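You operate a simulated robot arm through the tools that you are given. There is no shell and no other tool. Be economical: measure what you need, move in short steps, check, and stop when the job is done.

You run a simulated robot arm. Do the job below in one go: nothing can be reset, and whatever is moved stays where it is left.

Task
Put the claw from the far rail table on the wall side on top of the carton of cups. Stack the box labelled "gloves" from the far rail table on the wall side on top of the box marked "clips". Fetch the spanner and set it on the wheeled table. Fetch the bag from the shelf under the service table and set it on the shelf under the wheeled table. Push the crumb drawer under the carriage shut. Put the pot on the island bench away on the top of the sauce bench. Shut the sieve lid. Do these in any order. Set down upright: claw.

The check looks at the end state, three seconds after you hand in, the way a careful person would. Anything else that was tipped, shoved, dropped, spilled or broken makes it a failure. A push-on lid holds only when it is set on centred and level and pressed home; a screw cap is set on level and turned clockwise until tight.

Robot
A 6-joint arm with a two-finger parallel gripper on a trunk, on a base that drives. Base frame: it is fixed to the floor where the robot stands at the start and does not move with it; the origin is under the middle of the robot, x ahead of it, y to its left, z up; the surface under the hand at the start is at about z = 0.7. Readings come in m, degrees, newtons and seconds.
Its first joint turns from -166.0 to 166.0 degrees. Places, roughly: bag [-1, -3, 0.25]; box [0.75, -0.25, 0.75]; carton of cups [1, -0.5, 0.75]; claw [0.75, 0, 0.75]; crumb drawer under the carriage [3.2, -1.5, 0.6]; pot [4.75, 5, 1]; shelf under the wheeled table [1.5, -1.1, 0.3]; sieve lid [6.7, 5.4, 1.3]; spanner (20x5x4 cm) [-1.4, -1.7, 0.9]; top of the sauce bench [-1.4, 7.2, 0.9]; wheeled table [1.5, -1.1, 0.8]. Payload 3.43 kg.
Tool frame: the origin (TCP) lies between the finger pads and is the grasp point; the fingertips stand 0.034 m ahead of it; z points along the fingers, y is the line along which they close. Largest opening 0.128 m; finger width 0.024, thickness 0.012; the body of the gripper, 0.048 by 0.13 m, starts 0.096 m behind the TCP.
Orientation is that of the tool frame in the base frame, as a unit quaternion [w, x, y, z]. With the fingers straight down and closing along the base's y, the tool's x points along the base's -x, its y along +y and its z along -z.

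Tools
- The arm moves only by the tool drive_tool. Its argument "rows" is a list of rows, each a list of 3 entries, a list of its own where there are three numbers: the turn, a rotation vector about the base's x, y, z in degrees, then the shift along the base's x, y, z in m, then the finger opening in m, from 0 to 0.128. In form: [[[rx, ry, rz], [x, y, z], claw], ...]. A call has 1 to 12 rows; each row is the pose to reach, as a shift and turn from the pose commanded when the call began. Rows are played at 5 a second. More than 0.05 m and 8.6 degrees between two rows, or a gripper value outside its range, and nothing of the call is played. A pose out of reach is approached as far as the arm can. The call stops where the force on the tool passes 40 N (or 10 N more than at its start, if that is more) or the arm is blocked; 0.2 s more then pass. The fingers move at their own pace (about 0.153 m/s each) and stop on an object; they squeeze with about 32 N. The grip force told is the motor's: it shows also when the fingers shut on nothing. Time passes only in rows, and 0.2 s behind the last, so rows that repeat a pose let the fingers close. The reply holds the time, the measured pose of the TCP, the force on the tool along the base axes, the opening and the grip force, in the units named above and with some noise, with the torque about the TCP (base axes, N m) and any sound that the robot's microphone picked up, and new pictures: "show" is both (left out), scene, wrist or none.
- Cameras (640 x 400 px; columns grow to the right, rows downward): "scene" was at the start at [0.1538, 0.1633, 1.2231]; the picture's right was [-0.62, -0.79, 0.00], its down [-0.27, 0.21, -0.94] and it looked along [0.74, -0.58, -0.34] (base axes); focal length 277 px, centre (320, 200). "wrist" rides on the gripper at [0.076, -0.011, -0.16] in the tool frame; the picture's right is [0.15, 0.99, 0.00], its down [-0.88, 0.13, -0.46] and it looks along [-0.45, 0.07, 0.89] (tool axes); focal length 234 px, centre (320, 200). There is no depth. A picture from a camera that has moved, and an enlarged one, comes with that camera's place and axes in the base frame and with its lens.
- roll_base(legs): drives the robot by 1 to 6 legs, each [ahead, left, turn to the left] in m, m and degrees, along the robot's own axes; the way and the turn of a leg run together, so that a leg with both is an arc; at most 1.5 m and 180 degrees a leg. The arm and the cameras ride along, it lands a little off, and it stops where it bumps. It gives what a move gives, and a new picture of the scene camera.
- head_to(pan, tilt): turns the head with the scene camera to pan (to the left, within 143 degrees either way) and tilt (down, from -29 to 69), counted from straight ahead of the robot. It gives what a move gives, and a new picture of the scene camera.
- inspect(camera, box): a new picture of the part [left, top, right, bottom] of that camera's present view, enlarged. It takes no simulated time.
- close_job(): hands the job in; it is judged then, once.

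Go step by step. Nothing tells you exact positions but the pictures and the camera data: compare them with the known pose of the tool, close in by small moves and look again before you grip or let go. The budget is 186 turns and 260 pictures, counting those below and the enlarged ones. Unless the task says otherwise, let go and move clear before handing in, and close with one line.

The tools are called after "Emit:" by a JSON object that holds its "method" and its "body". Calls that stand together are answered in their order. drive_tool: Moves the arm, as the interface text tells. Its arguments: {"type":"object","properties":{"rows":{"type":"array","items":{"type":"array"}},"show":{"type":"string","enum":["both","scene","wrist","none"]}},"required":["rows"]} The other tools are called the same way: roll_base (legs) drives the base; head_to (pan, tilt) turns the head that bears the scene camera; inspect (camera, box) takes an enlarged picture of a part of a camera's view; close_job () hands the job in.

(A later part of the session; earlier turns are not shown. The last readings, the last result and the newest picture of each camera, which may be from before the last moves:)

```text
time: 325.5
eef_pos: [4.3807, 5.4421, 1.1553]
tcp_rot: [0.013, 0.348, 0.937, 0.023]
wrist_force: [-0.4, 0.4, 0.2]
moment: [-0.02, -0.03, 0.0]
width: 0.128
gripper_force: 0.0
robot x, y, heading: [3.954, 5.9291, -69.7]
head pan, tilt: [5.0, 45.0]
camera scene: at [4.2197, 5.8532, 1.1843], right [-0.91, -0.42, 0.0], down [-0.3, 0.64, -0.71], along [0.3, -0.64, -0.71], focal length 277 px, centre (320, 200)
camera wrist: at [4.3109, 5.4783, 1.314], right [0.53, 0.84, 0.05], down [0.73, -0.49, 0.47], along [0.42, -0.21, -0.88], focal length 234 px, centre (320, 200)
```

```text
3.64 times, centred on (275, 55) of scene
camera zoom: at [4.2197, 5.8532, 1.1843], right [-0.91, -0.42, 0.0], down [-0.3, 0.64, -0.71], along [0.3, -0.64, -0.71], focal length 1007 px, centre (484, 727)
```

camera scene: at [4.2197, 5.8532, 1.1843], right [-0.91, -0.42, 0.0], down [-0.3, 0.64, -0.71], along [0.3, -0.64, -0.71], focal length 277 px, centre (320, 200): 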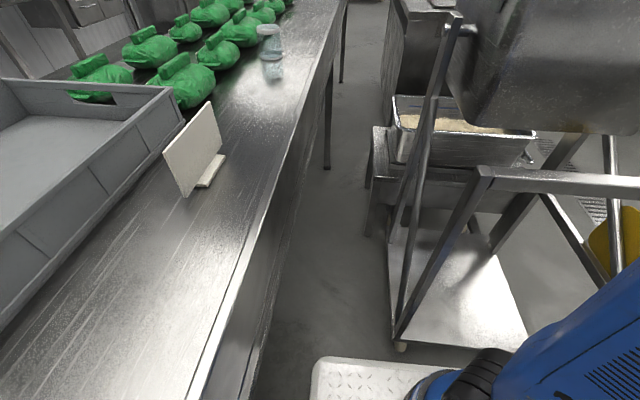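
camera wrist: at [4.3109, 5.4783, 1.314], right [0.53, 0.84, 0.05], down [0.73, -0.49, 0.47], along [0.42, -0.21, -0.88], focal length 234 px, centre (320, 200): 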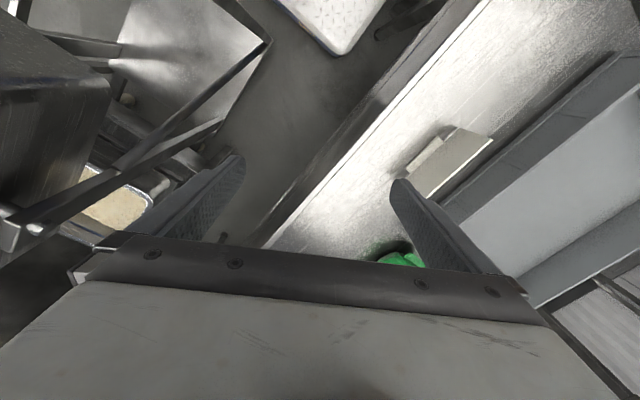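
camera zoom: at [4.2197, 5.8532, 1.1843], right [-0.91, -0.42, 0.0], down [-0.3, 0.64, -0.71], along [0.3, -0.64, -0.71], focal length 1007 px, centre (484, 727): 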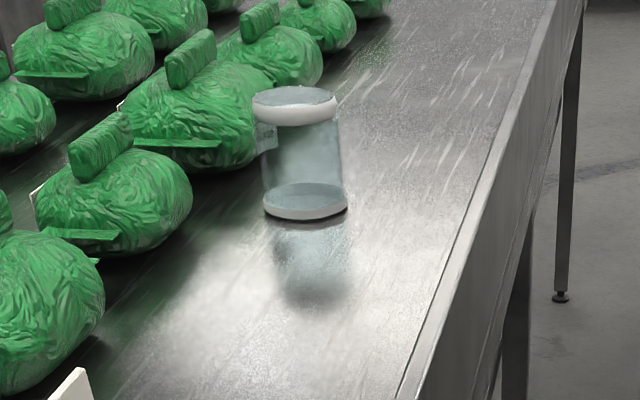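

The pot is a clear cylinder (~7.5 cm wide, ~9 cm tall) at about (4.79, 5.02), base z≈0.865. I'll approach pitched forward 40° so the arm can reach over the upstand.

Emit:
{"method": "drive_tool", "body": {"rows": [[[-2.4, -2.7, 0], [0.03, -0.032, -0.005], 0.12], [[-4.8, -5.4, 0], [0.06, -0.064, -0.01], 0.12], [[-7.2, -8.2, 0], [0.09, -0.096, -0.015], 0.115], [[-9.6, -10.9, 0], [0.12, -0.128, -0.02], 0.115], [[-12, -13.6, 0], [0.15, -0.16, -0.03], 0.11], [[-14.5, -16.4, 0], [0.18, -0.192, -0.04], 0.11], [[-17, -19.1, 0], [0.21, -0.224, -0.055], 0.11], [[-19.3, -21.8, 0], [0.24, -0.256, -0.07], 0.11], [[-21.7, -24.5, 0], [0.265, -0.285, -0.085], 0.11], [[-24.1, -27.3, 0], [0.285, -0.305, -0.1], 0.11], [[-26.5, -30, 0], [0.3, -0.32, -0.11], 0.11]]}}

Emit:
{"method": "inspect", "body": {"camera": "wrist", "box": [180, 40, 480, 250]}}

```text
time: 327.9
eef_pos: [4.6789, 5.1204, 1.0464]
tcp_rot: [0.332, 0.318, 0.882, -0.102]
wrist_force: [-0.1, 0.6, -0.6]
moment: [0.01, 0.01, 0.01]
width: 0.1099
gripper_force: 0.0
robot x, y, heading: [3.9525, 5.9231, -69.7]
head pan, tilt: [5.0, 45.0]
camera scene: at [4.2199, 5.8531, 1.1842], right [-0.91, -0.42, 0.0], down [-0.3, 0.64, -0.71], along [0.3, -0.64, -0.71], focal length 277 px, centre (320, 200)
camera wrist: at [4.5453, 5.2131, 1.1184], right [0.54, 0.84, -0.06], down [0.35, -0.16, 0.92], along [0.77, -0.52, -0.38], focal length 234 px, centre (320, 200)
```

scene: 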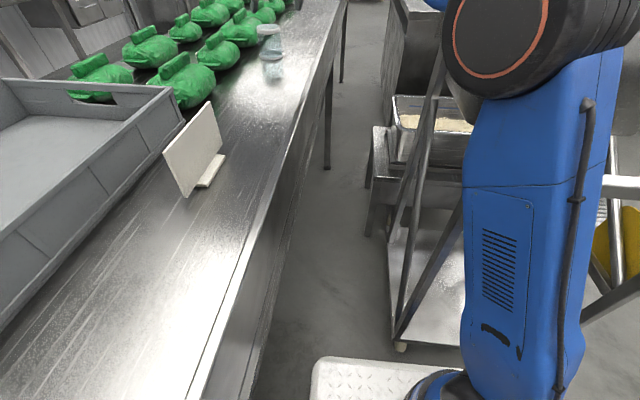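
wrist: 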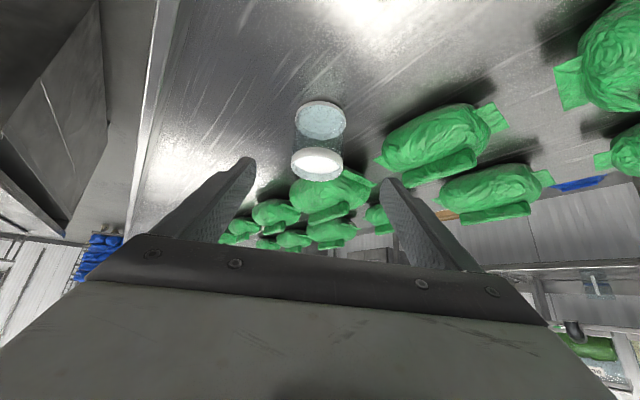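

```text
1.90 times, centred on (330, 145) of wrist
camera zoom: at [4.5453, 5.2131, 1.1184], right [0.54, 0.84, -0.06], down [0.35, -0.16, 0.92], along [0.77, -0.52, -0.38], focal length 446 px, centre (301, 305)
```

zoom: 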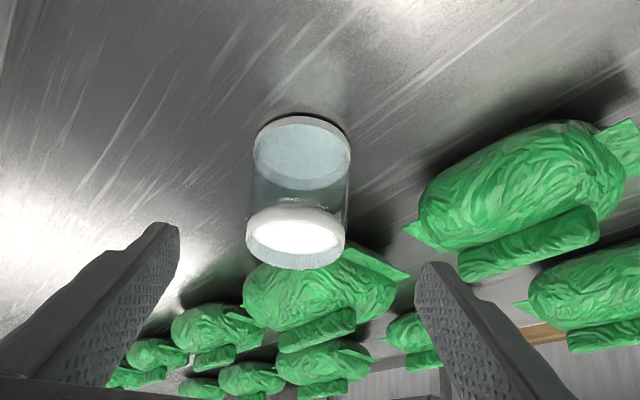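

The pot is nicely centred between the fingers. I'll advance along the tool axis onto it.

Emit:
{"method": "drive_tool", "body": {"rows": [[[0, 0, 0], [0.022, -0.014, -0.02], 0.115], [[0, 0, 0], [0.042, -0.03, -0.05], 0.115], [[0, 0, 0], [0.062, -0.045, -0.08], 0.115], [[0, 0, 0], [0.082, -0.06, -0.108], 0.115], [[0, 0, 0], [0.1, -0.074, -0.13], 0.115]], "show": "wrist"}}

```text
time: 329.1
eef_pos: [4.7798, 5.0481, 0.915]
tcp_rot: [0.332, 0.318, 0.883, -0.102]
wrist_force: [-0.6, -0.6, 0.6]
moment: [-0.06, 0.08, -0.04]
width: 0.1148
gripper_force: 0.0
robot x, y, heading: [3.9511, 5.9242, -69.7]
head pan, tilt: [5.0, 45.0]
camera wrist: at [4.6464, 5.1394, 0.9875], right [0.54, 0.84, -0.06], down [0.35, -0.16, 0.92], along [0.77, -0.52, -0.38], focal length 234 px, centre (320, 200)
```

wrist: 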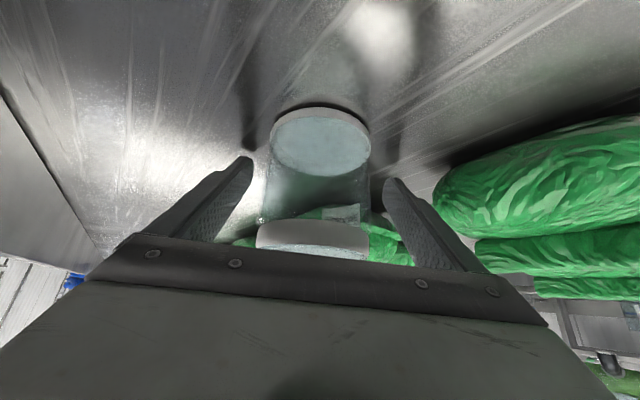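

Pot is between the fingers with the palm clear. I'll close and lift.

Emit:
{"method": "drive_tool", "body": {"rows": [[[0, 0, 0], [0, 0, 0], 0.08], [[0, 0, 0], [0, 0, 0], 0.06], [[0, 0, 0], [0, 0, 0], 0.06], [[0, 0, 0], [0, 0, 0.02], 0.06], [[0, 0, 0], [0, 0, 0.05], 0.06], [[0, 0, 0], [-0.01, 0.01, 0.09], 0.06], [[0, 0, 0], [-0.02, 0.02, 0.13], 0.06]], "show": "wrist"}}

```text
time: 330.7
eef_pos: [4.761, 5.0676, 1.0437]
tcp_rot: [0.33, 0.319, 0.883, -0.102]
wrist_force: [0.8, -0.3, 0.2]
moment: [0.0, -0.03, -0.03]
width: 0.069
gripper_force: 31.8
robot x, y, heading: [3.9516, 5.9224, -69.8]
head pan, tilt: [5.0, 45.0]
camera wrist: at [4.6285, 5.1585, 1.1164], right [0.54, 0.84, -0.06], down [0.35, -0.16, 0.92], along [0.77, -0.52, -0.38], focal length 234 px, centre (320, 200)
```

wrist: 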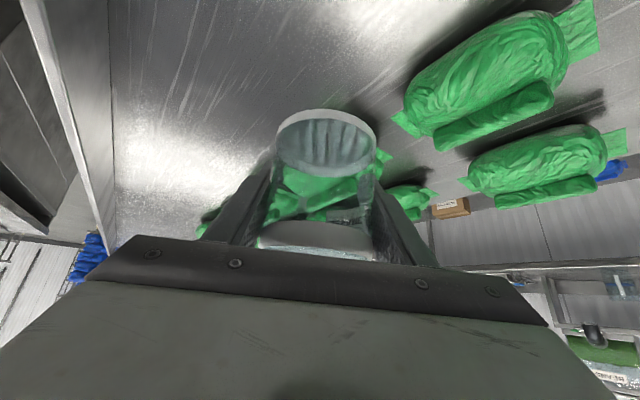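

The pot is held. I'll draw it back over the upstand, then reverse the base and drive to the sauce bench.

Emit:
{"method": "drive_tool", "body": {"rows": [[[0, 0, 0], [-0.03, 0.03, 0.02], 0.05], [[0, 0, 0], [-0.06, 0.06, 0.04], 0.05], [[0, 0, 0], [-0.09, 0.09, 0.05], 0.05], [[0, 0, 0], [-0.12, 0.12, 0.06], 0.05], [[0, 0, 0], [-0.15, 0.15, 0.07], 0.05], [[0, 0, 0], [-0.18, 0.18, 0.08], 0.05], [[0, 0, 0], [-0.21, 0.21, 0.09], 0.05], [[0, 0, 0], [-0.24, 0.24, 0.1], 0.05], [[0, 0, 0], [-0.27, 0.27, 0.11], 0.05], [[0, 0, 0], [-0.3, 0.3, 0.11], 0.05]], "show": "none"}}

Emit:
{"method": "roll_base", "body": {"legs": [[-0.1, -0.12, 0], [-0.55, -0.1, 0], [0, 0, -80]]}}

```text
time: 332.9
eef_pos: [4.4647, 5.3642, 1.1544]
tcp_rot: [0.331, 0.317, 0.883, -0.1]
wrist_force: [1.5, -0.2, -0.3]
moment: [0.01, 0.01, -0.01]
width: 0.069
gripper_force: 31.6
robot x, y, heading: [3.951, 5.9258, -69.7]
head pan, tilt: [5.0, 45.0]
```

```text
time: 340.6
eef_pos: [3.0574, 5.8452, 1.1548]
tcp_rot: [0.191, 0.809, 0.476, -0.289]
wrist_force: [-0.3, -0.3, 0.2]
moment: [-0.01, 0.02, 0.02]
width: 0.069
gripper_force: 31.7
robot x, y, heading: [3.5127, 6.4547, -149.2]
head pan, tilt: [5.0, 45.0]
camera scene: at [3.4939, 6.1764, 1.1842], right [-0.58, 0.81, 0.0], down [0.57, 0.41, -0.71], along [-0.57, -0.41, -0.71], focal length 277 px, centre (320, 200)
```

scene: 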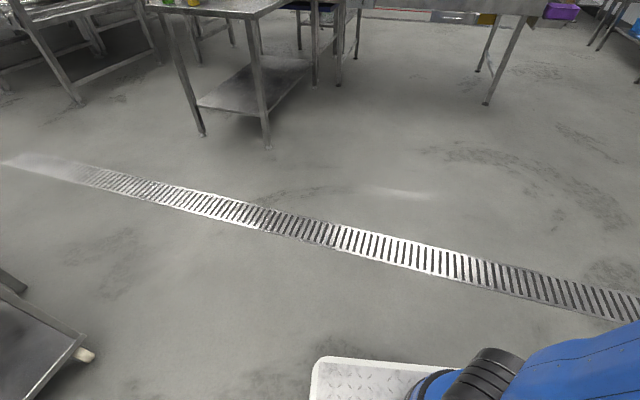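

I'm out in the aisle with the pot. I'll drive back west to face the sauce bench.

Emit:
{"method": "roll_base", "body": {"legs": [[0, 0, -33], [1.5, 0, 0], [1.5, 0, 0], [0.2, 0, 20], [1.37, 0, 0], [0, 0, -89]]}}

Emit:
{"method": "head_to", "body": {"pan": 0, "tilt": 20}}

```text
time: 355.8
eef_pos: [-0.0394, 6.2226, 1.1548]
tcp_rot: [0.115, 0.9, 0.266, -0.327]
wrist_force: [0.3, -0.8, -0.5]
moment: [0.0, -0.02, 0.01]
width: 0.0688
gripper_force: 31.9
robot x, y, heading: [0.6473, 6.5423, -177.1]
head pan, tilt: [5.0, 45.0]
stopped in leg 3: the robot was blocked; the commanded pose is now the measured one
camera scene: at [0.499, 6.3116, 1.1842], right [-0.14, 0.99, 0.0], down [0.7, 0.1, -0.71], along [-0.7, -0.1, -0.71], focal length 277 px, centre (320, 200)
```

scene: 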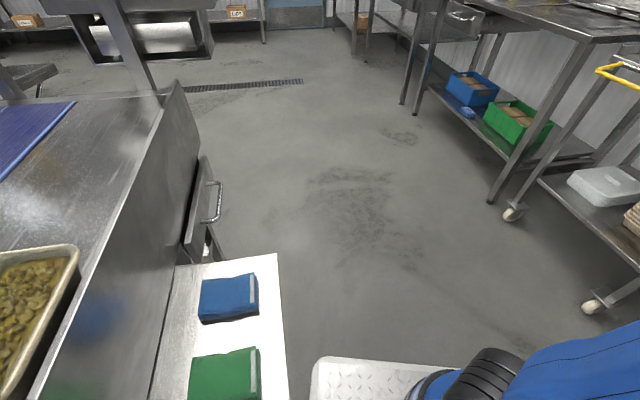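

```text
time: 356.7
eef_pos: [-0.0404, 6.2231, 1.1547]
tcp_rot: [0.115, 0.899, 0.267, -0.327]
wrist_force: [0.2, 0.8, -0.4]
moment: [0.01, 0.04, 0.01]
width: 0.0689
gripper_force: 31.8
robot x, y, heading: [0.6525, 6.5465, -177.1]
head pan, tilt: [0.0, 20.0]
camera scene: at [0.4866, 6.318, 1.2228], right [-0.05, 1.0, 0.0], down [0.34, 0.02, -0.94], along [-0.94, -0.05, -0.34], focal length 277 px, centre (320, 200)
```

scene: 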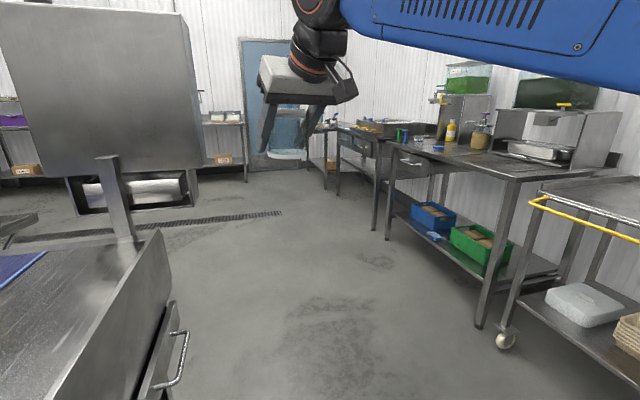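

The base touched a side tray by the conveyor. I'll shift right (north), turn parallel to the benches, and continue.

Emit:
{"method": "roll_base", "body": {"legs": [[0.0, -0.22, 0], [0, 0, 16]]}}

Emit:
{"method": "inspect", "body": {"camera": "scene", "box": [0, 0, 640, 400]}}

```text
time: 359.3
eef_pos: [0.0658, 6.2627, 1.1549]
tcp_rot: [0.16, 0.853, 0.389, -0.308]
wrist_force: [0.1, 0.2, -0.4]
moment: [0.0, 0.0, 0.03]
width: 0.0689
gripper_force: 32.1
robot x, y, heading: [0.6365, 6.7625, -161.4]
head pan, tilt: [0.0, 20.0]
camera scene: at [0.5454, 6.4981, 1.2229], right [-0.32, 0.95, 0.0], down [0.32, 0.11, -0.94], along [-0.89, -0.3, -0.34], focal length 277 px, centre (320, 200)
```

scene: 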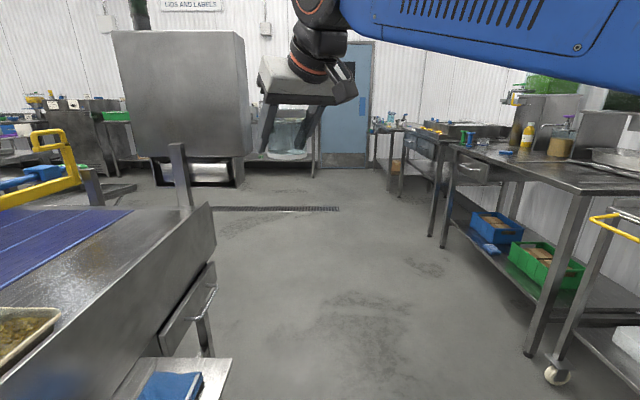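

```text
1.00 times, centred on (320, 200) of scene (not enlarged: the box is as wide or as high as the picture)
camera zoom: at [0.5454, 6.4981, 1.2229], right [-0.32, 0.95, 0.0], down [0.32, 0.11, -0.94], along [-0.89, -0.3, -0.34], focal length 277 px, centre (320, 200)
```

zoom: 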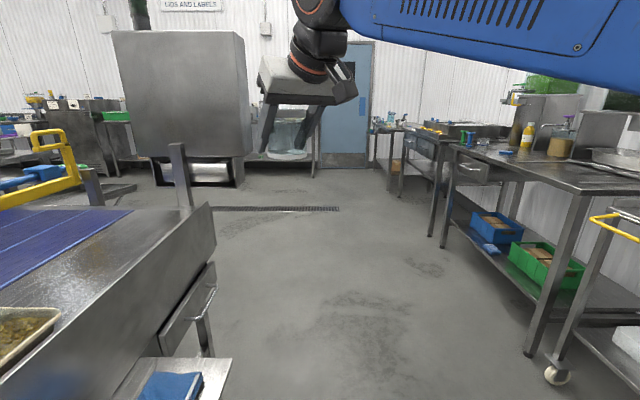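

The pot should pass the control panel with more room if I keep right. I'll proceed and then turn to the bench.

Emit:
{"method": "roll_base", "body": {"legs": [[1.0, -0.2, 0], [0.65, 0.25, 0], [0, 0, -89.5]]}}

Emit:
{"method": "head_to", "body": {"pan": 0, "tilt": 25}}

```text
time: 371.8
eef_pos: [-1.4121, 6.7752, 1.1541]
tcp_rot: [-0.106, 0.878, -0.331, -0.33]
wrist_force: [0.4, 0.1, -0.5]
moment: [-0.01, 0.03, 0.02]
width: 0.069
gripper_force: 31.9
robot x, y, heading: [-0.915, 6.1978, 108.5]
head pan, tilt: [0.0, 20.0]
camera scene: at [-1.1799, 6.295, 1.2229], right [0.95, 0.31, 0.0], down [0.11, -0.32, -0.94], along [-0.3, 0.89, -0.34], focal length 277 px, centre (320, 200)
```

scene: 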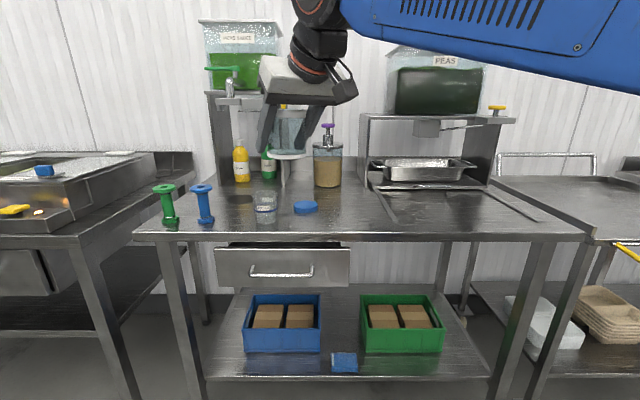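

```text
time: 372.4
eef_pos: [-1.4122, 6.7753, 1.1551]
tcp_rot: [-0.105, 0.878, -0.332, -0.33]
wrist_force: [0.7, 0.3, -0.2]
moment: [-0.01, 0.03, -0.01]
width: 0.0687
gripper_force: 32.2
robot x, y, heading: [-0.9177, 6.1941, 108.4]
head pan, tilt: [0.0, 25.0]
camera scene: at [-1.1796, 6.2941, 1.2148], right [0.95, 0.31, 0.0], down [0.13, -0.4, -0.91], along [-0.28, 0.86, -0.42], focal length 277 px, centre (320, 200)
```

scene: 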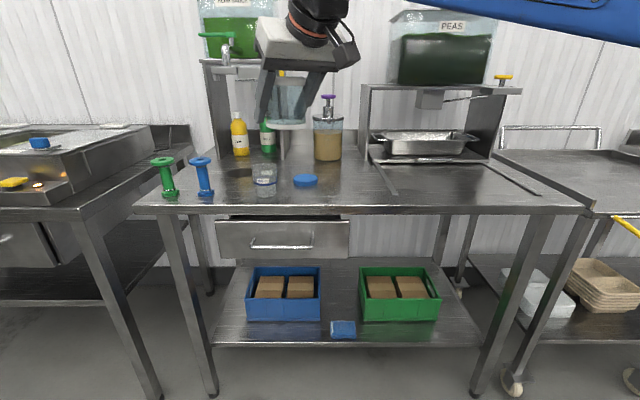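

The sauce bench top has a free spot between the blue lid and the drip plate, at about (-1.33, 7.13). I'll move the pot over it.

Emit:
{"method": "drive_tool", "body": {"rows": [[[0, 0, 0], [0.01, 0.045, -0.01], 0.05], [[0, 0, 0], [0.02, 0.09, -0.02], 0.05], [[0, 0, 0], [0.03, 0.135, -0.03], 0.05], [[0, 0, 0], [0.04, 0.18, -0.04], 0.05], [[0, 0, 0], [0.05, 0.225, -0.05], 0.05], [[0, 0, 0], [0.06, 0.27, -0.06], 0.05], [[0, 0, 0], [0.07, 0.315, -0.08], 0.05], [[0, 0, 0], [0.08, 0.355, -0.1], 0.05], [[0, 0, 0], [0.08, 0.355, -0.14], 0.05], [[0, 0, 0], [0.08, 0.355, -0.18], 0.05]]}}

Emit:
{"method": "inspect", "body": {"camera": "scene", "box": [240, 90, 460, 230]}}

```text
refused: row 7 steps farther than a row can; nothing moved
```

```text
2.86 times, centred on (350, 160) of scene
camera zoom: at [-1.1796, 6.2941, 1.2148], right [0.95, 0.31, 0.0], down [0.13, -0.4, -0.91], along [-0.28, 0.86, -0.42], focal length 792 px, centre (234, 314)
```

zoom: 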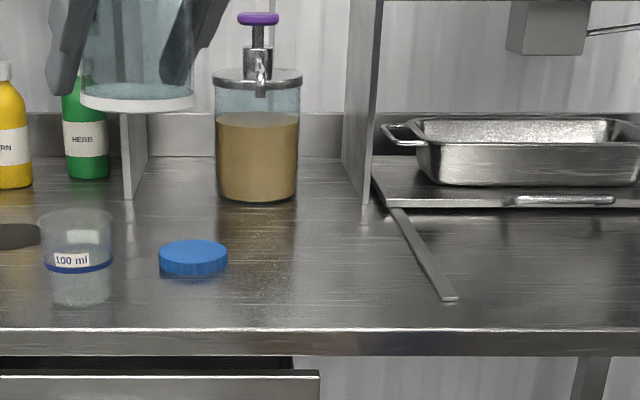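

Emit:
{"method": "drive_tool", "body": {"rows": [[[0, 0, 0], [0.01, 0.04, -0.01], 0.05], [[0, 0, 0], [0.02, 0.08, -0.02], 0.05], [[0, 0, 0], [0.03, 0.12, -0.03], 0.05], [[0, 0, 0], [0.04, 0.16, -0.04], 0.05], [[0, 0, 0], [0.05, 0.2, -0.05], 0.05], [[0, 0, 0], [0.06, 0.24, -0.06], 0.05], [[0, 0, 0], [0.07, 0.28, -0.07], 0.05], [[0, 0, 0], [0.075, 0.315, -0.09], 0.05], [[0, 0, 0], [0.08, 0.34, -0.12], 0.05], [[0, 0, 0], [0.08, 0.355, -0.155], 0.05], [[0, 0, 0], [0.08, 0.355, -0.19], 0.05]]}}

Emit:
{"method": "inspect", "body": {"camera": "scene", "box": [240, 90, 460, 230]}}

```text
time: 374.8
eef_pos: [-1.331, 7.1309, 0.9655]
tcp_rot: [-0.106, 0.877, -0.331, -0.331]
wrist_force: [-0.5, -0.6, -1.0]
moment: [0.0, 0.0, 0.0]
width: 0.0689
gripper_force: 32.1
robot x, y, heading: [-0.9199, 6.1961, 108.5]
head pan, tilt: [0.0, 25.0]
camera scene: at [-1.1796, 6.294, 1.2148], right [0.95, 0.31, 0.0], down [0.13, -0.4, -0.91], along [-0.28, 0.86, -0.42], focal length 277 px, centre (320, 200)
camera wrist: at [-1.1993, 7.0361, 1.038], right [-0.56, -0.82, -0.06], down [-0.35, 0.17, 0.92], along [-0.75, 0.54, -0.38], focal length 234 px, centre (320, 200)
```

scene: 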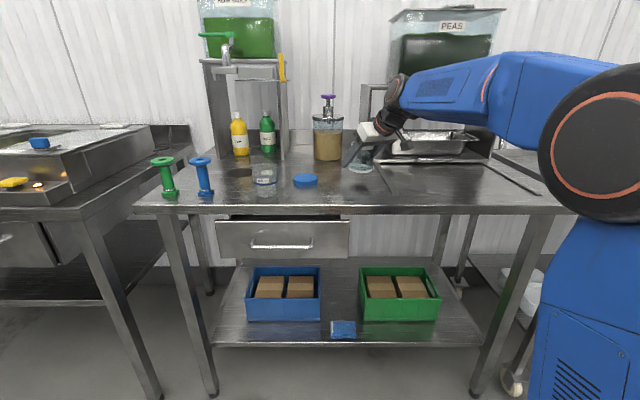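
wrist: 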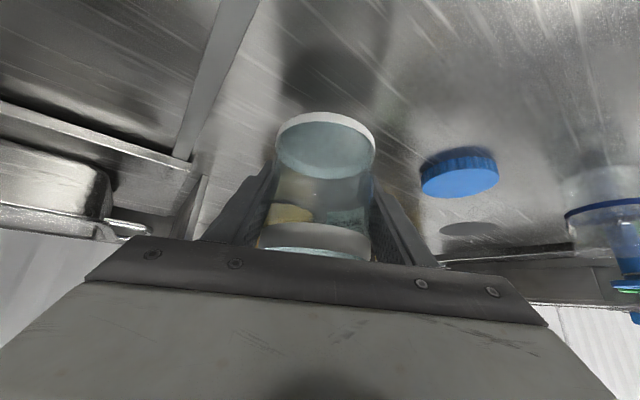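

```text
2.86 times, centred on (350, 160) of scene
camera zoom: at [-1.1796, 6.294, 1.2148], right [0.95, 0.31, 0.0], down [0.13, -0.4, -0.91], along [-0.28, 0.86, -0.42], focal length 792 px, centre (234, 314)
```

zoom: 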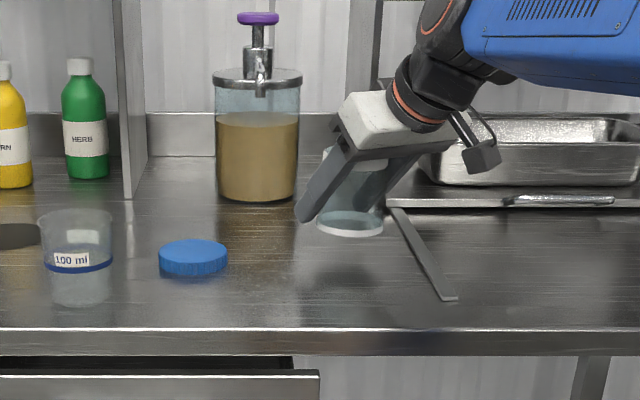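

The pot is above a clear spot. I'll lower until it touches.

Emit:
{"method": "drive_tool", "body": {"rows": [[[0, 0, 0], [0, 0, -0.015], 0.05], [[0, 0, 0], [0, 0, -0.03], 0.05], [[0, 0, 0], [0, 0, -0.036], 0.05]], "show": "none"}}

Emit:
{"method": "drive_tool", "body": {"rows": [[[0, 0, 0], [0, 0, -0.004], 0.05], [[0, 0, 0], [0, 0, -0.008], 0.05]], "show": "none"}}

Emit:
{"method": "inspect", "body": {"camera": "scene", "box": [290, 110, 430, 210]}}

```text
time: 375.6
eef_pos: [-1.3305, 7.1308, 0.9354]
tcp_rot: [-0.109, 0.876, -0.33, -0.334]
wrist_force: [0.3, 3.6, 38.9]
moment: [0.85, -1.19, -0.04]
width: 0.0688
gripper_force: 32.8
robot x, y, heading: [-0.9183, 6.2009, 108.2]
head pan, tilt: [0.0, 25.0]
```

```text
time: 376.0
eef_pos: [-1.3306, 7.1311, 0.9348]
tcp_rot: [-0.112, 0.875, -0.33, -0.335]
wrist_force: [-1.1, 3.2, 11.8]
moment: [0.16, -0.4, 0.1]
width: 0.0689
gripper_force: 31.6
robot x, y, heading: [-0.9167, 6.1997, 108.4]
head pan, tilt: [0.0, 25.0]
stopped in row 1: the force on the tool passed its limit at 54 N (the readings are from after the stop); the commanded pose is now the measured one
```

```text
4.00 times, centred on (360, 160) of scene
camera zoom: at [-1.1795, 6.2939, 1.2148], right [0.95, 0.31, 0.0], down [0.13, -0.4, -0.91], along [-0.28, 0.86, -0.42], focal length 1108 px, centre (160, 360)
```

zoom: 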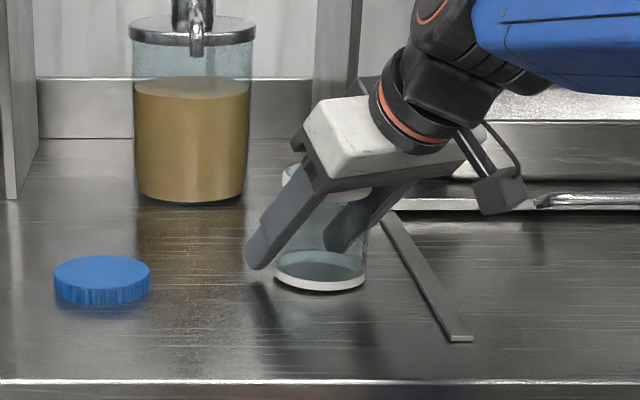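

The pot is standing on the bench. I'll open and withdraw along the tool axis.

Emit:
{"method": "drive_tool", "body": {"rows": [[[0, 0, 0], [0, 0, 0.001], 0.075], [[0, 0, 0], [0, 0, 0.001], 0.09], [[0, 0, 0], [0, 0, 0.001], 0.115], [[0, 0, 0], [0, 0, 0.001], 0.12], [[0, 0, 0], [0.02, -0.018, 0.03], 0.12], [[0, 0, 0], [0.04, -0.036, 0.06], 0.12], [[0, 0, 0], [0.06, -0.054, 0.09], 0.12], [[0, 0, 0], [0.075, -0.07, 0.13], 0.12], [[0, 0, 0], [0.08, -0.1, 0.16], 0.12]], "show": "none"}}

Emit:
{"method": "inspect", "body": {"camera": "scene", "box": [290, 90, 450, 210]}}

```text
time: 378.0
eef_pos: [-1.2498, 7.0317, 1.0897]
tcp_rot: [-0.11, 0.876, -0.331, -0.333]
wrist_force: [-0.2, 0.5, -0.2]
moment: [-0.01, 0.03, 0.0]
width: 0.1203
gripper_force: 0.1
robot x, y, heading: [-0.9168, 6.1993, 108.2]
head pan, tilt: [0.0, 25.0]
```

```text
3.33 times, centred on (370, 150) of scene
camera zoom: at [-1.1797, 6.2945, 1.2147], right [0.95, 0.31, 0.0], down [0.13, -0.4, -0.91], along [-0.28, 0.86, -0.42], focal length 923 px, centre (153, 367)
```

zoom: 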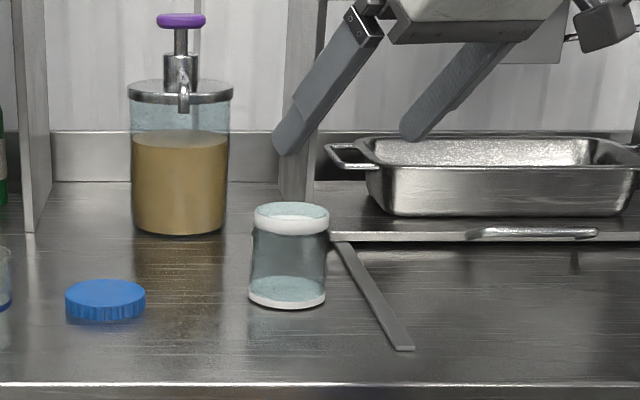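

The pot is placed upright on the sauce bench. I'll retract the arm, straighten the tool, and drive back east toward the sieve bench.

Emit:
{"method": "drive_tool", "body": {"rows": [[[-4, -4.2, 0], [0.01, -0.03, 0.01], 0.1], [[-8, -8.4, 0], [0.02, -0.06, 0.02], 0.1], [[-12, -12.6, 0], [0.03, -0.09, 0.03], 0.08], [[-16, -16.8, 0], [0.04, -0.12, 0.04], 0.06], [[-20, -21, 0], [0.05, -0.15, 0.05], 0.04], [[-24, -25.2, 0], [0.06, -0.18, 0.06], 0.02], [[-27.5, -29, 0], [0.07, -0.21, 0.07], 0.0], [[-27.5, -29, 0], [0.075, -0.24, 0.08], 0.0]], "show": "none"}}

Emit:
{"method": "roll_base", "body": {"legs": [[0, 0, -89], [1.4, 0, 0], [1.5, 0, 0], [1.4, 0, 0]]}}

Emit:
{"method": "head_to", "body": {"pan": 10, "tilt": 15}}

```text
time: 379.8
eef_pos: [-1.1776, 6.7929, 1.1737]
tcp_rot: [0.022, 0.932, -0.362, -0.017]
wrist_force: [-0.1, 1.0, -0.5]
moment: [-0.05, -0.04, 0.0]
width: 0.0002
gripper_force: 32.0
robot x, y, heading: [-0.9182, 6.1995, 108.4]
head pan, tilt: [0.0, 25.0]
```

```text
time: 404.3
eef_pos: [3.6896, 8.0753, 1.173]
tcp_rot: [-0.003, -0.45, 0.893, 0.028]
wrist_force: [0.0, -0.1, 0.0]
moment: [0.0, -0.03, 0.01]
width: 0.0
gripper_force: 32.0
robot x, y, heading: [3.1263, 7.7539, 24.4]
head pan, tilt: [0.0, 25.0]
camera scene: at [3.1933, 8.0266, 1.2148], right [0.41, -0.91, 0.0], down [-0.39, -0.17, -0.91], along [0.83, 0.37, -0.42], focal length 277 px, centre (320, 200)
```

scene: 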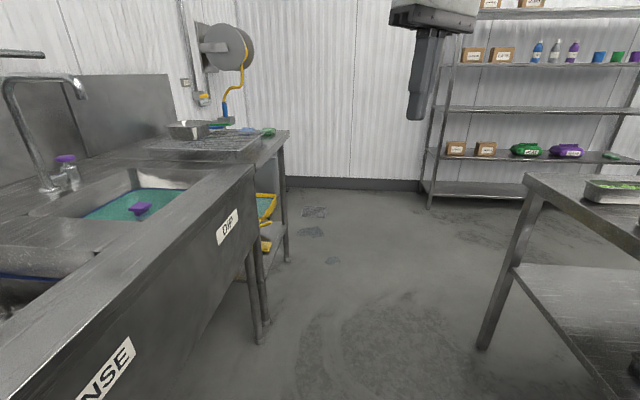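

```text
time: 405.1
eef_pos: [3.6907, 8.0753, 1.1722]
tcp_rot: [-0.003, -0.449, 0.893, 0.028]
wrist_force: [0.0, 0.4, -0.4]
moment: [0.01, 0.04, 0.01]
width: 0.0
gripper_force: 32.6
robot x, y, heading: [3.1244, 7.7525, 24.4]
head pan, tilt: [10.0, 15.0]
camera scene: at [3.1865, 8.0413, 1.231], right [0.56, -0.83, 0.0], down [-0.21, -0.15, -0.97], along [0.8, 0.54, -0.26], focal length 277 px, centre (320, 200)
```

scene: 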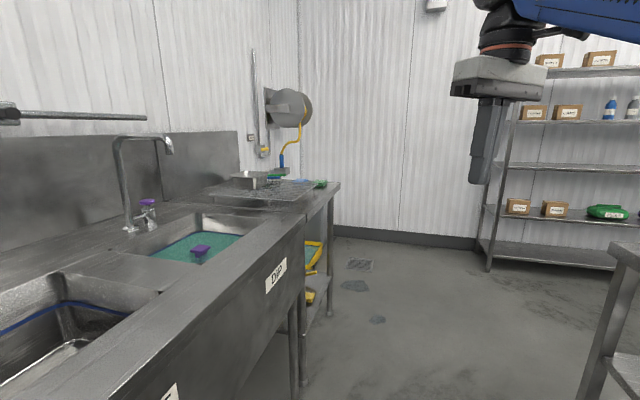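

The way between the sink and the steam table is clear. I'll drive through and into the aisle beside the wall bench.

Emit:
{"method": "roll_base", "body": {"legs": [[0, 0, -5.5], [1.5, 0, 0], [0.2, 0, 0], [0, 0, -90], [1.5, 0, 0]]}}

Emit:
{"method": "head_to", "body": {"pan": 35, "tilt": 15}}

```text
time: 425.2
eef_pos: [5.6345, 6.339, 1.1731]
tcp_rot: [0.017, 0.326, 0.945, 0.022]
wrist_force: [-0.8, 0.7, 0.2]
moment: [0.01, 0.0, -0.02]
width: 0.0
gripper_force: 32.1
robot x, y, heading: [5.3309, 6.9121, -67.3]
head pan, tilt: [10.0, 15.0]
camera scene: at [5.6154, 6.8455, 1.231], right [-0.84, -0.54, 0.0], down [-0.14, 0.22, -0.97], along [0.52, -0.81, -0.26], focal length 277 px, centre (320, 200)
```

scene: 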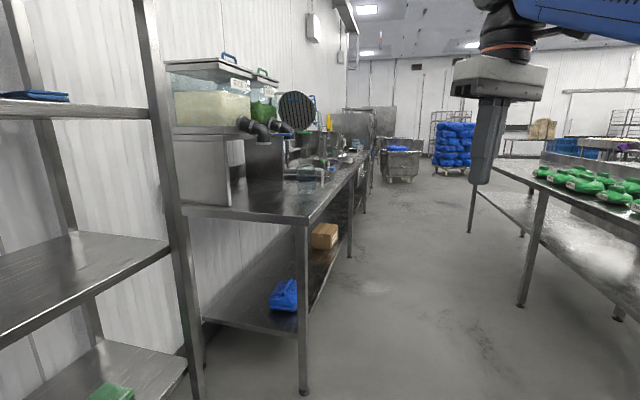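

```text
time: 426.1
eef_pos: [5.6359, 6.3396, 1.1729]
tcp_rot: [0.018, 0.326, 0.945, 0.021]
wrist_force: [0.5, -0.2, -0.2]
moment: [0.0, 0.01, 0.02]
width: 0.0
gripper_force: 32.1
robot x, y, heading: [5.3312, 6.9123, -67.5]
head pan, tilt: [35.0, 15.0]
camera scene: at [5.6439, 6.8741, 1.231], right [-0.54, -0.84, 0.0], down [-0.22, 0.14, -0.97], along [0.82, -0.52, -0.26], focal length 277 px, centre (320, 200)
```

scene: 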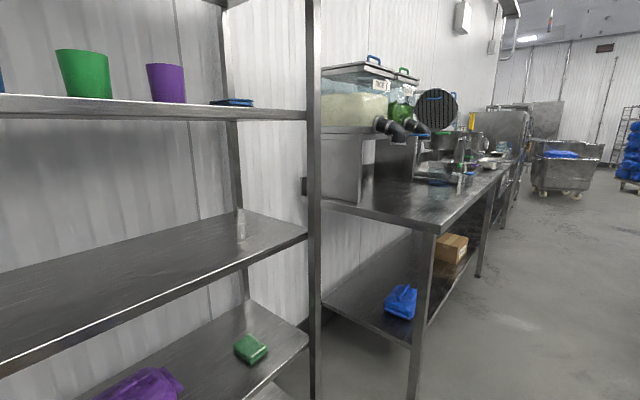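

The sieve with its open black grooved lid is ahead on the left bench. I'll drive forward 1.1 m and look closely.

Emit:
{"method": "roll_base", "body": {"legs": [[0, 0, -3.5], [1.1, 0, 0]]}}

Emit:
{"method": "head_to", "body": {"pan": 65, "tilt": 5}}

Emit:
{"method": "inspect", "body": {"camera": "scene", "box": [200, 80, 440, 260]}}

```text
time: 432.3
eef_pos: [5.9635, 5.2626, 1.1716]
tcp_rot: [0.018, 0.357, 0.934, 0.021]
wrist_force: [-0.5, 1.1, 0.6]
moment: [0.01, -0.02, -0.02]
width: 0.0001
gripper_force: 31.9
robot x, y, heading: [5.6939, 5.8596, -71.3]
head pan, tilt: [35.0, 15.0]
camera scene: at [6.0067, 5.7959, 1.231], right [-0.59, -0.81, 0.0], down [-0.21, 0.15, -0.97], along [0.78, -0.57, -0.26], focal length 277 px, centre (320, 200)
```

scene: 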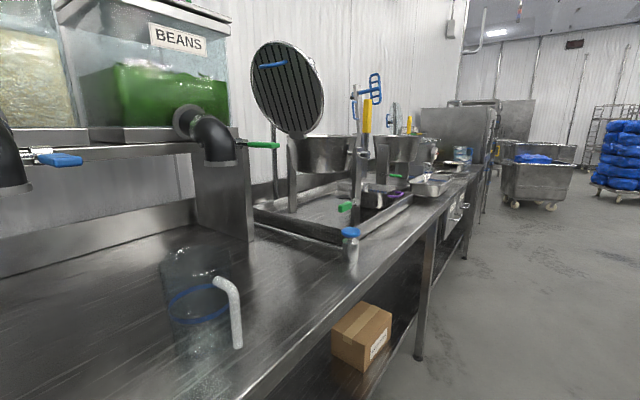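

```text
time: 433.2
eef_pos: [5.9658, 5.2623, 1.1732]
tcp_rot: [0.019, 0.357, 0.934, 0.021]
wrist_force: [0.1, 0.1, -0.2]
moment: [0.0, 0.0, 0.0]
width: 0.0003
gripper_force: 32.3
robot x, y, heading: [5.6951, 5.8508, -71.2]
head pan, tilt: [65.0, 5.0]
camera scene: at [6.0225, 5.8411, 1.2472], right [-0.11, -0.99, 0.0], down [-0.09, 0.01, -1.0], along [0.99, -0.11, -0.09], focal length 277 px, centre (320, 200)
```

scene: 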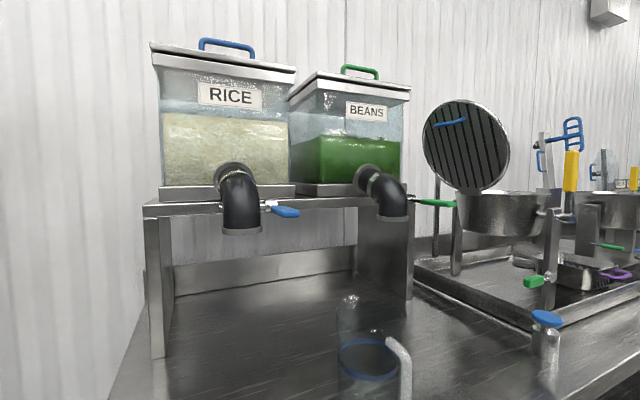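

```text
2.22 times, centred on (320, 170) of scene
camera zoom: at [6.0225, 5.8411, 1.2472], right [-0.11, -0.99, 0.0], down [-0.09, 0.01, -1.0], along [0.99, -0.11, -0.09], focal length 616 px, centre (320, 267)
```

zoom: 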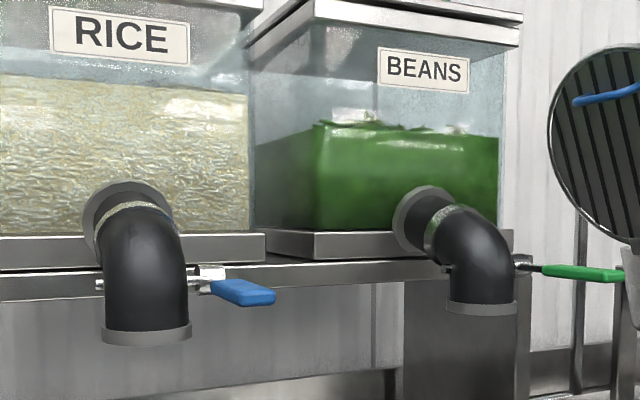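

The lid stands open at the left of the vessel with a blue handle on it. I'll move forward more to see the hinge from the front.

Emit:
{"method": "roll_base", "body": {"legs": [[0.45, 0, 0]]}}

Emit:
{"method": "head_to", "body": {"pan": 85, "tilt": 5}}

Emit:
{"method": "inspect", "body": {"camera": "scene", "box": [200, 80, 480, 290]}}

```text
time: 435.9
eef_pos: [6.1087, 4.8403, 1.1722]
tcp_rot: [0.018, 0.357, 0.934, 0.021]
wrist_force: [0.1, 1.0, -0.9]
moment: [-0.01, 0.03, 0.0]
width: 0.0002
gripper_force: 31.7
robot x, y, heading: [5.8418, 5.4342, -71.0]
head pan, tilt: [65.0, 5.0]
camera scene: at [6.1675, 5.4178, 1.2472], right [-0.11, -0.99, 0.0], down [-0.09, 0.01, -1.0], along [0.99, -0.11, -0.09], focal length 277 px, centre (320, 200)
```

scene: 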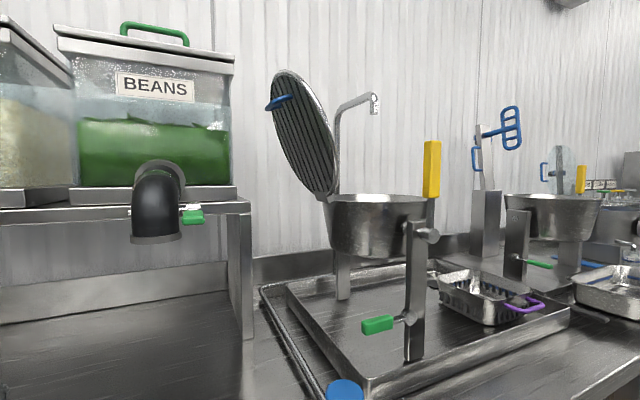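

```text
time: 436.8
eef_pos: [6.1095, 4.8391, 1.173]
tcp_rot: [0.018, 0.357, 0.934, 0.021]
wrist_force: [0.1, 0.2, 0.3]
moment: [0.0, 0.04, 0.05]
width: 0.0
gripper_force: 31.9
robot x, y, heading: [5.8455, 5.4336, -71.3]
head pan, tilt: [85.0, 5.0]
camera scene: at [6.1654, 5.4495, 1.2472], right [0.24, -0.97, 0.0], down [-0.08, -0.02, -1.0], along [0.97, 0.24, -0.09], focal length 277 px, centre (320, 200)
```

scene: 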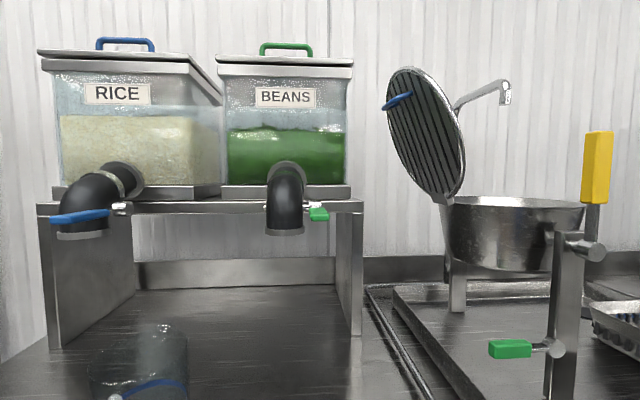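

```text
1.90 times, centred on (340, 185) of scene
camera zoom: at [6.1654, 5.4495, 1.2472], right [0.24, -0.97, 0.0], down [-0.08, -0.02, -1.0], along [0.97, 0.24, -0.09], focal length 528 px, centre (282, 229)
```

zoom: 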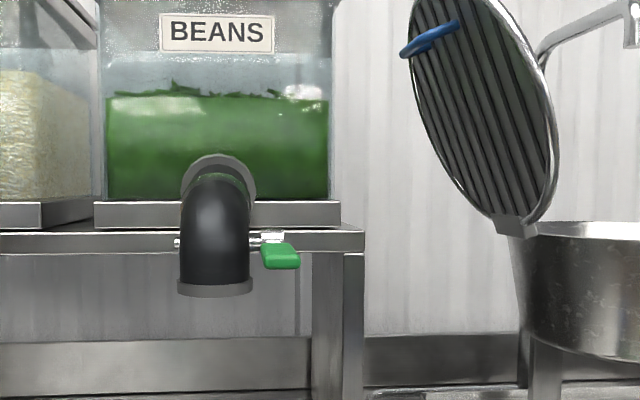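

The lid is hinged at the vessel's left (north) rim, leaning open about 113°, with axis perpendicular to the bench. I'll move the base slightly closer and swing the closed gripper up to the left of the lid.

Emit:
{"method": "roll_base", "body": {"legs": [[0, 0.12, 0]]}}

Emit:
{"method": "drive_tool", "body": {"rows": [[[0, 0, 5.5], [0.0, 0.04, 0.01], 0.0], [[0, 0, 11], [0.01, 0.08, 0.02], 0.0], [[0, 0, 16.5], [0.02, 0.12, 0.03], 0.0], [[0, 0, 22], [0.03, 0.16, 0.04], 0.0], [[0, 0, 27.5], [0.04, 0.2, 0.05], 0.0], [[0, 0, 33], [0.05, 0.24, 0.06], 0.0], [[0, 0, 38.5], [0.06, 0.28, 0.07], 0.0], [[0, 0, 44], [0.07, 0.32, 0.08], 0.0], [[0, 0, 49.5], [0.08, 0.36, 0.09], 0.0], [[0, 0, 55], [0.09, 0.4, 0.1], 0.0], [[0, 0, 61], [0.1, 0.44, 0.11], 0.0]]}}

```text
time: 438.0
eef_pos: [6.226, 4.8794, 1.1729]
tcp_rot: [0.019, 0.358, 0.933, 0.021]
wrist_force: [-0.4, 1.3, -0.3]
moment: [-0.03, -0.01, 0.0]
width: 0.0
gripper_force: 31.8
robot x, y, heading: [5.9608, 5.4706, -71.3]
head pan, tilt: [85.0, 5.0]
camera scene: at [6.2824, 5.4898, 1.2472], right [0.24, -0.97, 0.0], down [-0.08, -0.02, -1.0], along [0.97, 0.24, -0.09], focal length 277 px, centre (320, 200)
```

scene: 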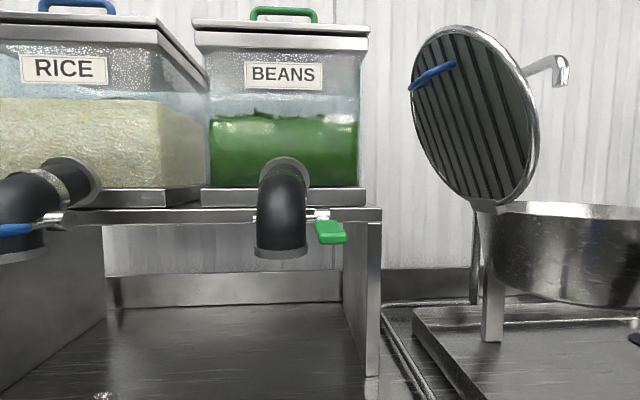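

```text
time: 440.4
eef_pos: [6.3326, 5.3262, 1.1907]
tcp_rot: [0.021, -0.167, 0.985, 0.029]
wrist_force: [-1.1, -0.1, 0.9]
moment: [-0.01, -0.03, 0.0]
width: 0.0
gripper_force: 31.7
out of reach, approached as far as the arm can: row 1, 2, 3, 4, 5, 6, 7, 8, 9, 10, 11
robot x, y, heading: [5.9602, 5.4744, -71.3]
head pan, tilt: [85.0, 5.0]
camera scene: at [6.2823, 5.4896, 1.2473], right [0.24, -0.97, 0.0], down [-0.08, -0.02, -1.0], along [0.97, 0.24, -0.09], focal length 277 px, centre (320, 200)
camera wrist: at [6.2603, 5.2811, 1.3463], right [-0.46, 0.89, 0.04], down [0.77, 0.38, 0.51], along [0.43, 0.27, -0.86], focal length 234 px, centre (320, 200)
```

scene: 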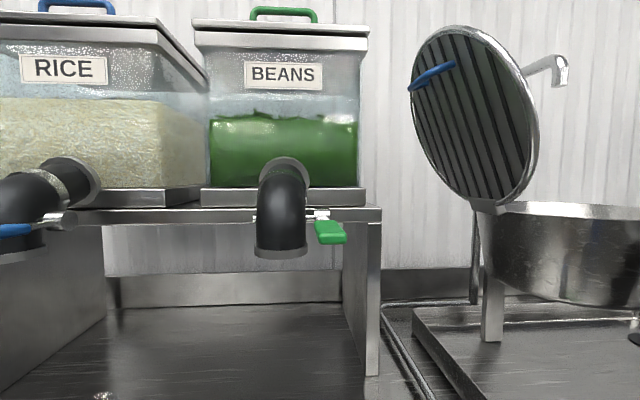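
wrist: 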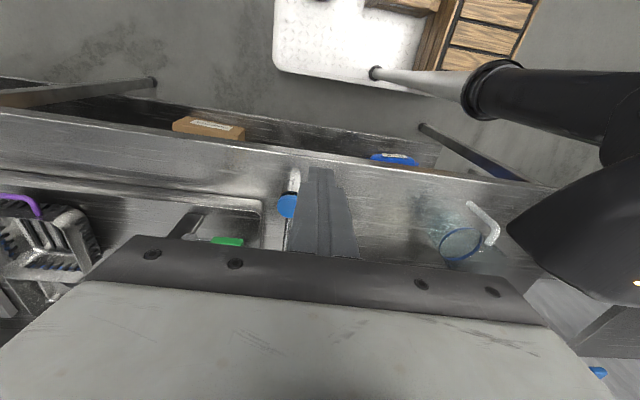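

I can pitch the tool forward now. First I'll roll the gripper 90° so its slim side faces the lid and the camera points away from it.

Emit:
{"method": "drive_tool", "body": {"rows": [[[0, 0, -8.2], [0, 0, -0.03], 0.0], [[0, 0, -16.4], [0, 0, -0.06], 0.0], [[0, 0, -24.6], [0, 0, -0.09], 0.0], [[0, 0, -32.8], [0, 0, -0.1], 0.0], [[0, 0, -41], [0, 0, -0.1], 0.0], [[0, 0, -49.2], [0, 0, -0.1], 0.0], [[0, 0, -57.4], [0, 0, -0.1], 0.0], [[0, 0, -65.6], [0, 0, -0.1], 0.0], [[0, 0, -73.8], [0, 0, -0.1], 0.0], [[0, 0, -82], [0, 0, -0.1], 0.0], [[0, 0, -90], [0, 0, -0.1], 0.0]], "show": "none"}}

```text
time: 442.8
eef_pos: [6.3317, 5.3283, 1.0909]
tcp_rot: [0.023, 0.581, 0.813, 0.016]
wrist_force: [0.1, -0.7, 0.0]
moment: [0.03, -0.02, 0.0]
width: 0.0
gripper_force: 32.1
robot x, y, heading: [5.9596, 5.4717, -71.4]
head pan, tilt: [85.0, 5.0]
```

Now I'll pitch forward to 65° while moving to the pre-contact point just left of the lid.

Emit:
{"method": "drive_tool", "body": {"rows": [[[1.95, -5.65, 0], [0.015, 0.005, 0.03], 0.0], [[3.9, -11.3, 0], [0.03, 0.01, 0.06], 0.0], [[5.85, -17, 0], [0.05, 0.02, 0.09], 0.0], [[7.8, -22.6, 0], [0.07, 0.03, 0.12], 0.0], [[9.75, -28.3, 0], [0.1, 0.045, 0.145], 0.0], [[11.7, -33.9, 0], [0.13, 0.06, 0.17], 0.0], [[13.6, -39.6, 0], [0.165, 0.075, 0.19], 0.0], [[15.6, -45.2, 0], [0.2, 0.09, 0.205], 0.0], [[17.5, -50.9, 0], [0.235, 0.105, 0.215], 0.0], [[19.4, -56.5, 0], [0.27, 0.12, 0.222], 0.0], [[21.2, -61.5, 0], [0.3, 0.13, 0.222], 0.0]]}}

```text
time: 445.2
eef_pos: [6.6318, 5.457, 1.3131]
tcp_rot: [0.331, 0.484, 0.673, 0.451]
wrist_force: [-0.9, -0.5, 0.8]
moment: [0.0, 0.01, 0.02]
width: 0.0003
gripper_force: 31.4
robot x, y, heading: [5.9598, 5.472, -71.2]
head pan, tilt: [85.0, 5.0]
camera scene: at [6.2823, 5.4897, 1.2473], right [0.24, -0.97, 0.0], down [-0.08, -0.02, -1.0], along [0.97, 0.24, -0.09], focal length 277 px, centre (320, 200)
camera wrist: at [6.464, 5.4835, 1.3611], right [0.3, 0.26, 0.92], down [-0.08, -0.95, 0.3], along [0.95, -0.17, -0.27], focal length 234 px, centre (320, 200)
```

scene: 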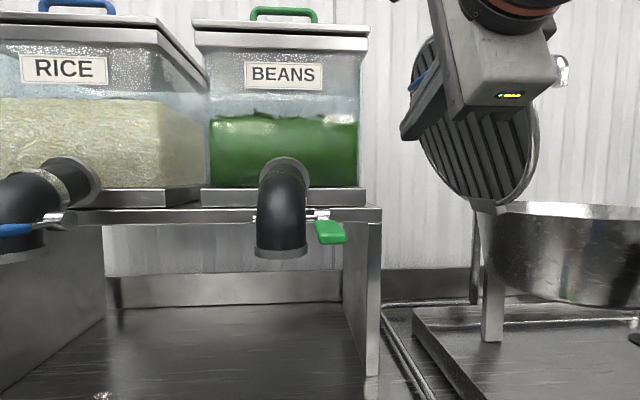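
wrist: 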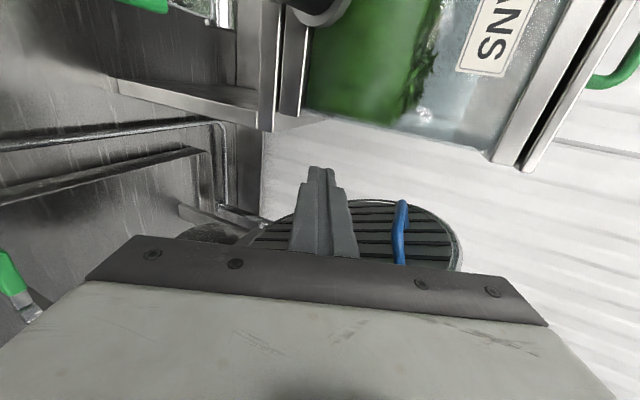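

The closed fingers are beside the lid's outer face, below its blue handle. I'll push southward along the closing arc.

Emit:
{"method": "drive_tool", "body": {"rows": [[[0, 0, 0], [0.02, -0.025, 0.0], 0.0], [[0, 0, 0], [0.04, -0.05, 0.0], 0.0], [[0, 0, 0], [0.052, -0.08, 0.003], 0.0], [[0, 0, 0], [0.061, -0.107, 0.008], 0.0], [[0, 0, 0], [0.07, -0.135, 0.012], 0.0]]}}

```text
time: 446.4
eef_pos: [6.702, 5.3222, 1.3263]
tcp_rot: [0.331, 0.485, 0.673, 0.451]
wrist_force: [0.2, 0.1, -0.2]
moment: [-0.03, -0.01, 0.01]
width: 0.0001
gripper_force: 31.6
robot x, y, heading: [5.9571, 5.4691, -70.9]
head pan, tilt: [85.0, 5.0]
camera scene: at [6.2824, 5.4899, 1.2472], right [0.24, -0.97, 0.0], down [-0.08, -0.02, -1.0], along [0.97, 0.24, -0.09], focal length 277 px, centre (320, 200)
camera wrist: at [6.5344, 5.3486, 1.3745], right [0.3, 0.26, 0.92], down [-0.08, -0.95, 0.3], along [0.95, -0.17, -0.27], focal length 234 px, centre (320, 200)
```

scene: 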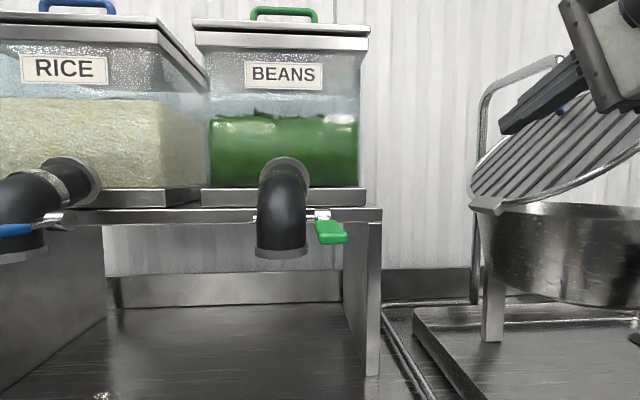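
wrist: 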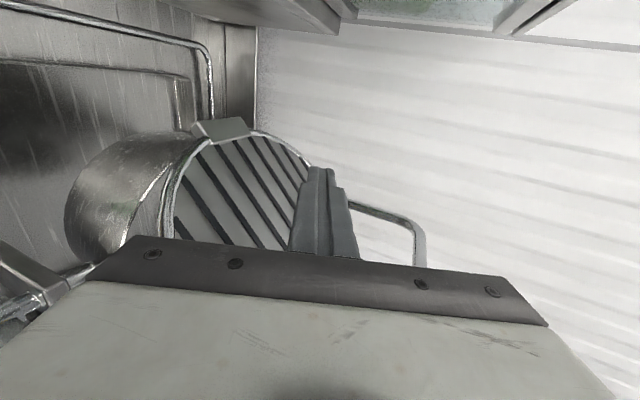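

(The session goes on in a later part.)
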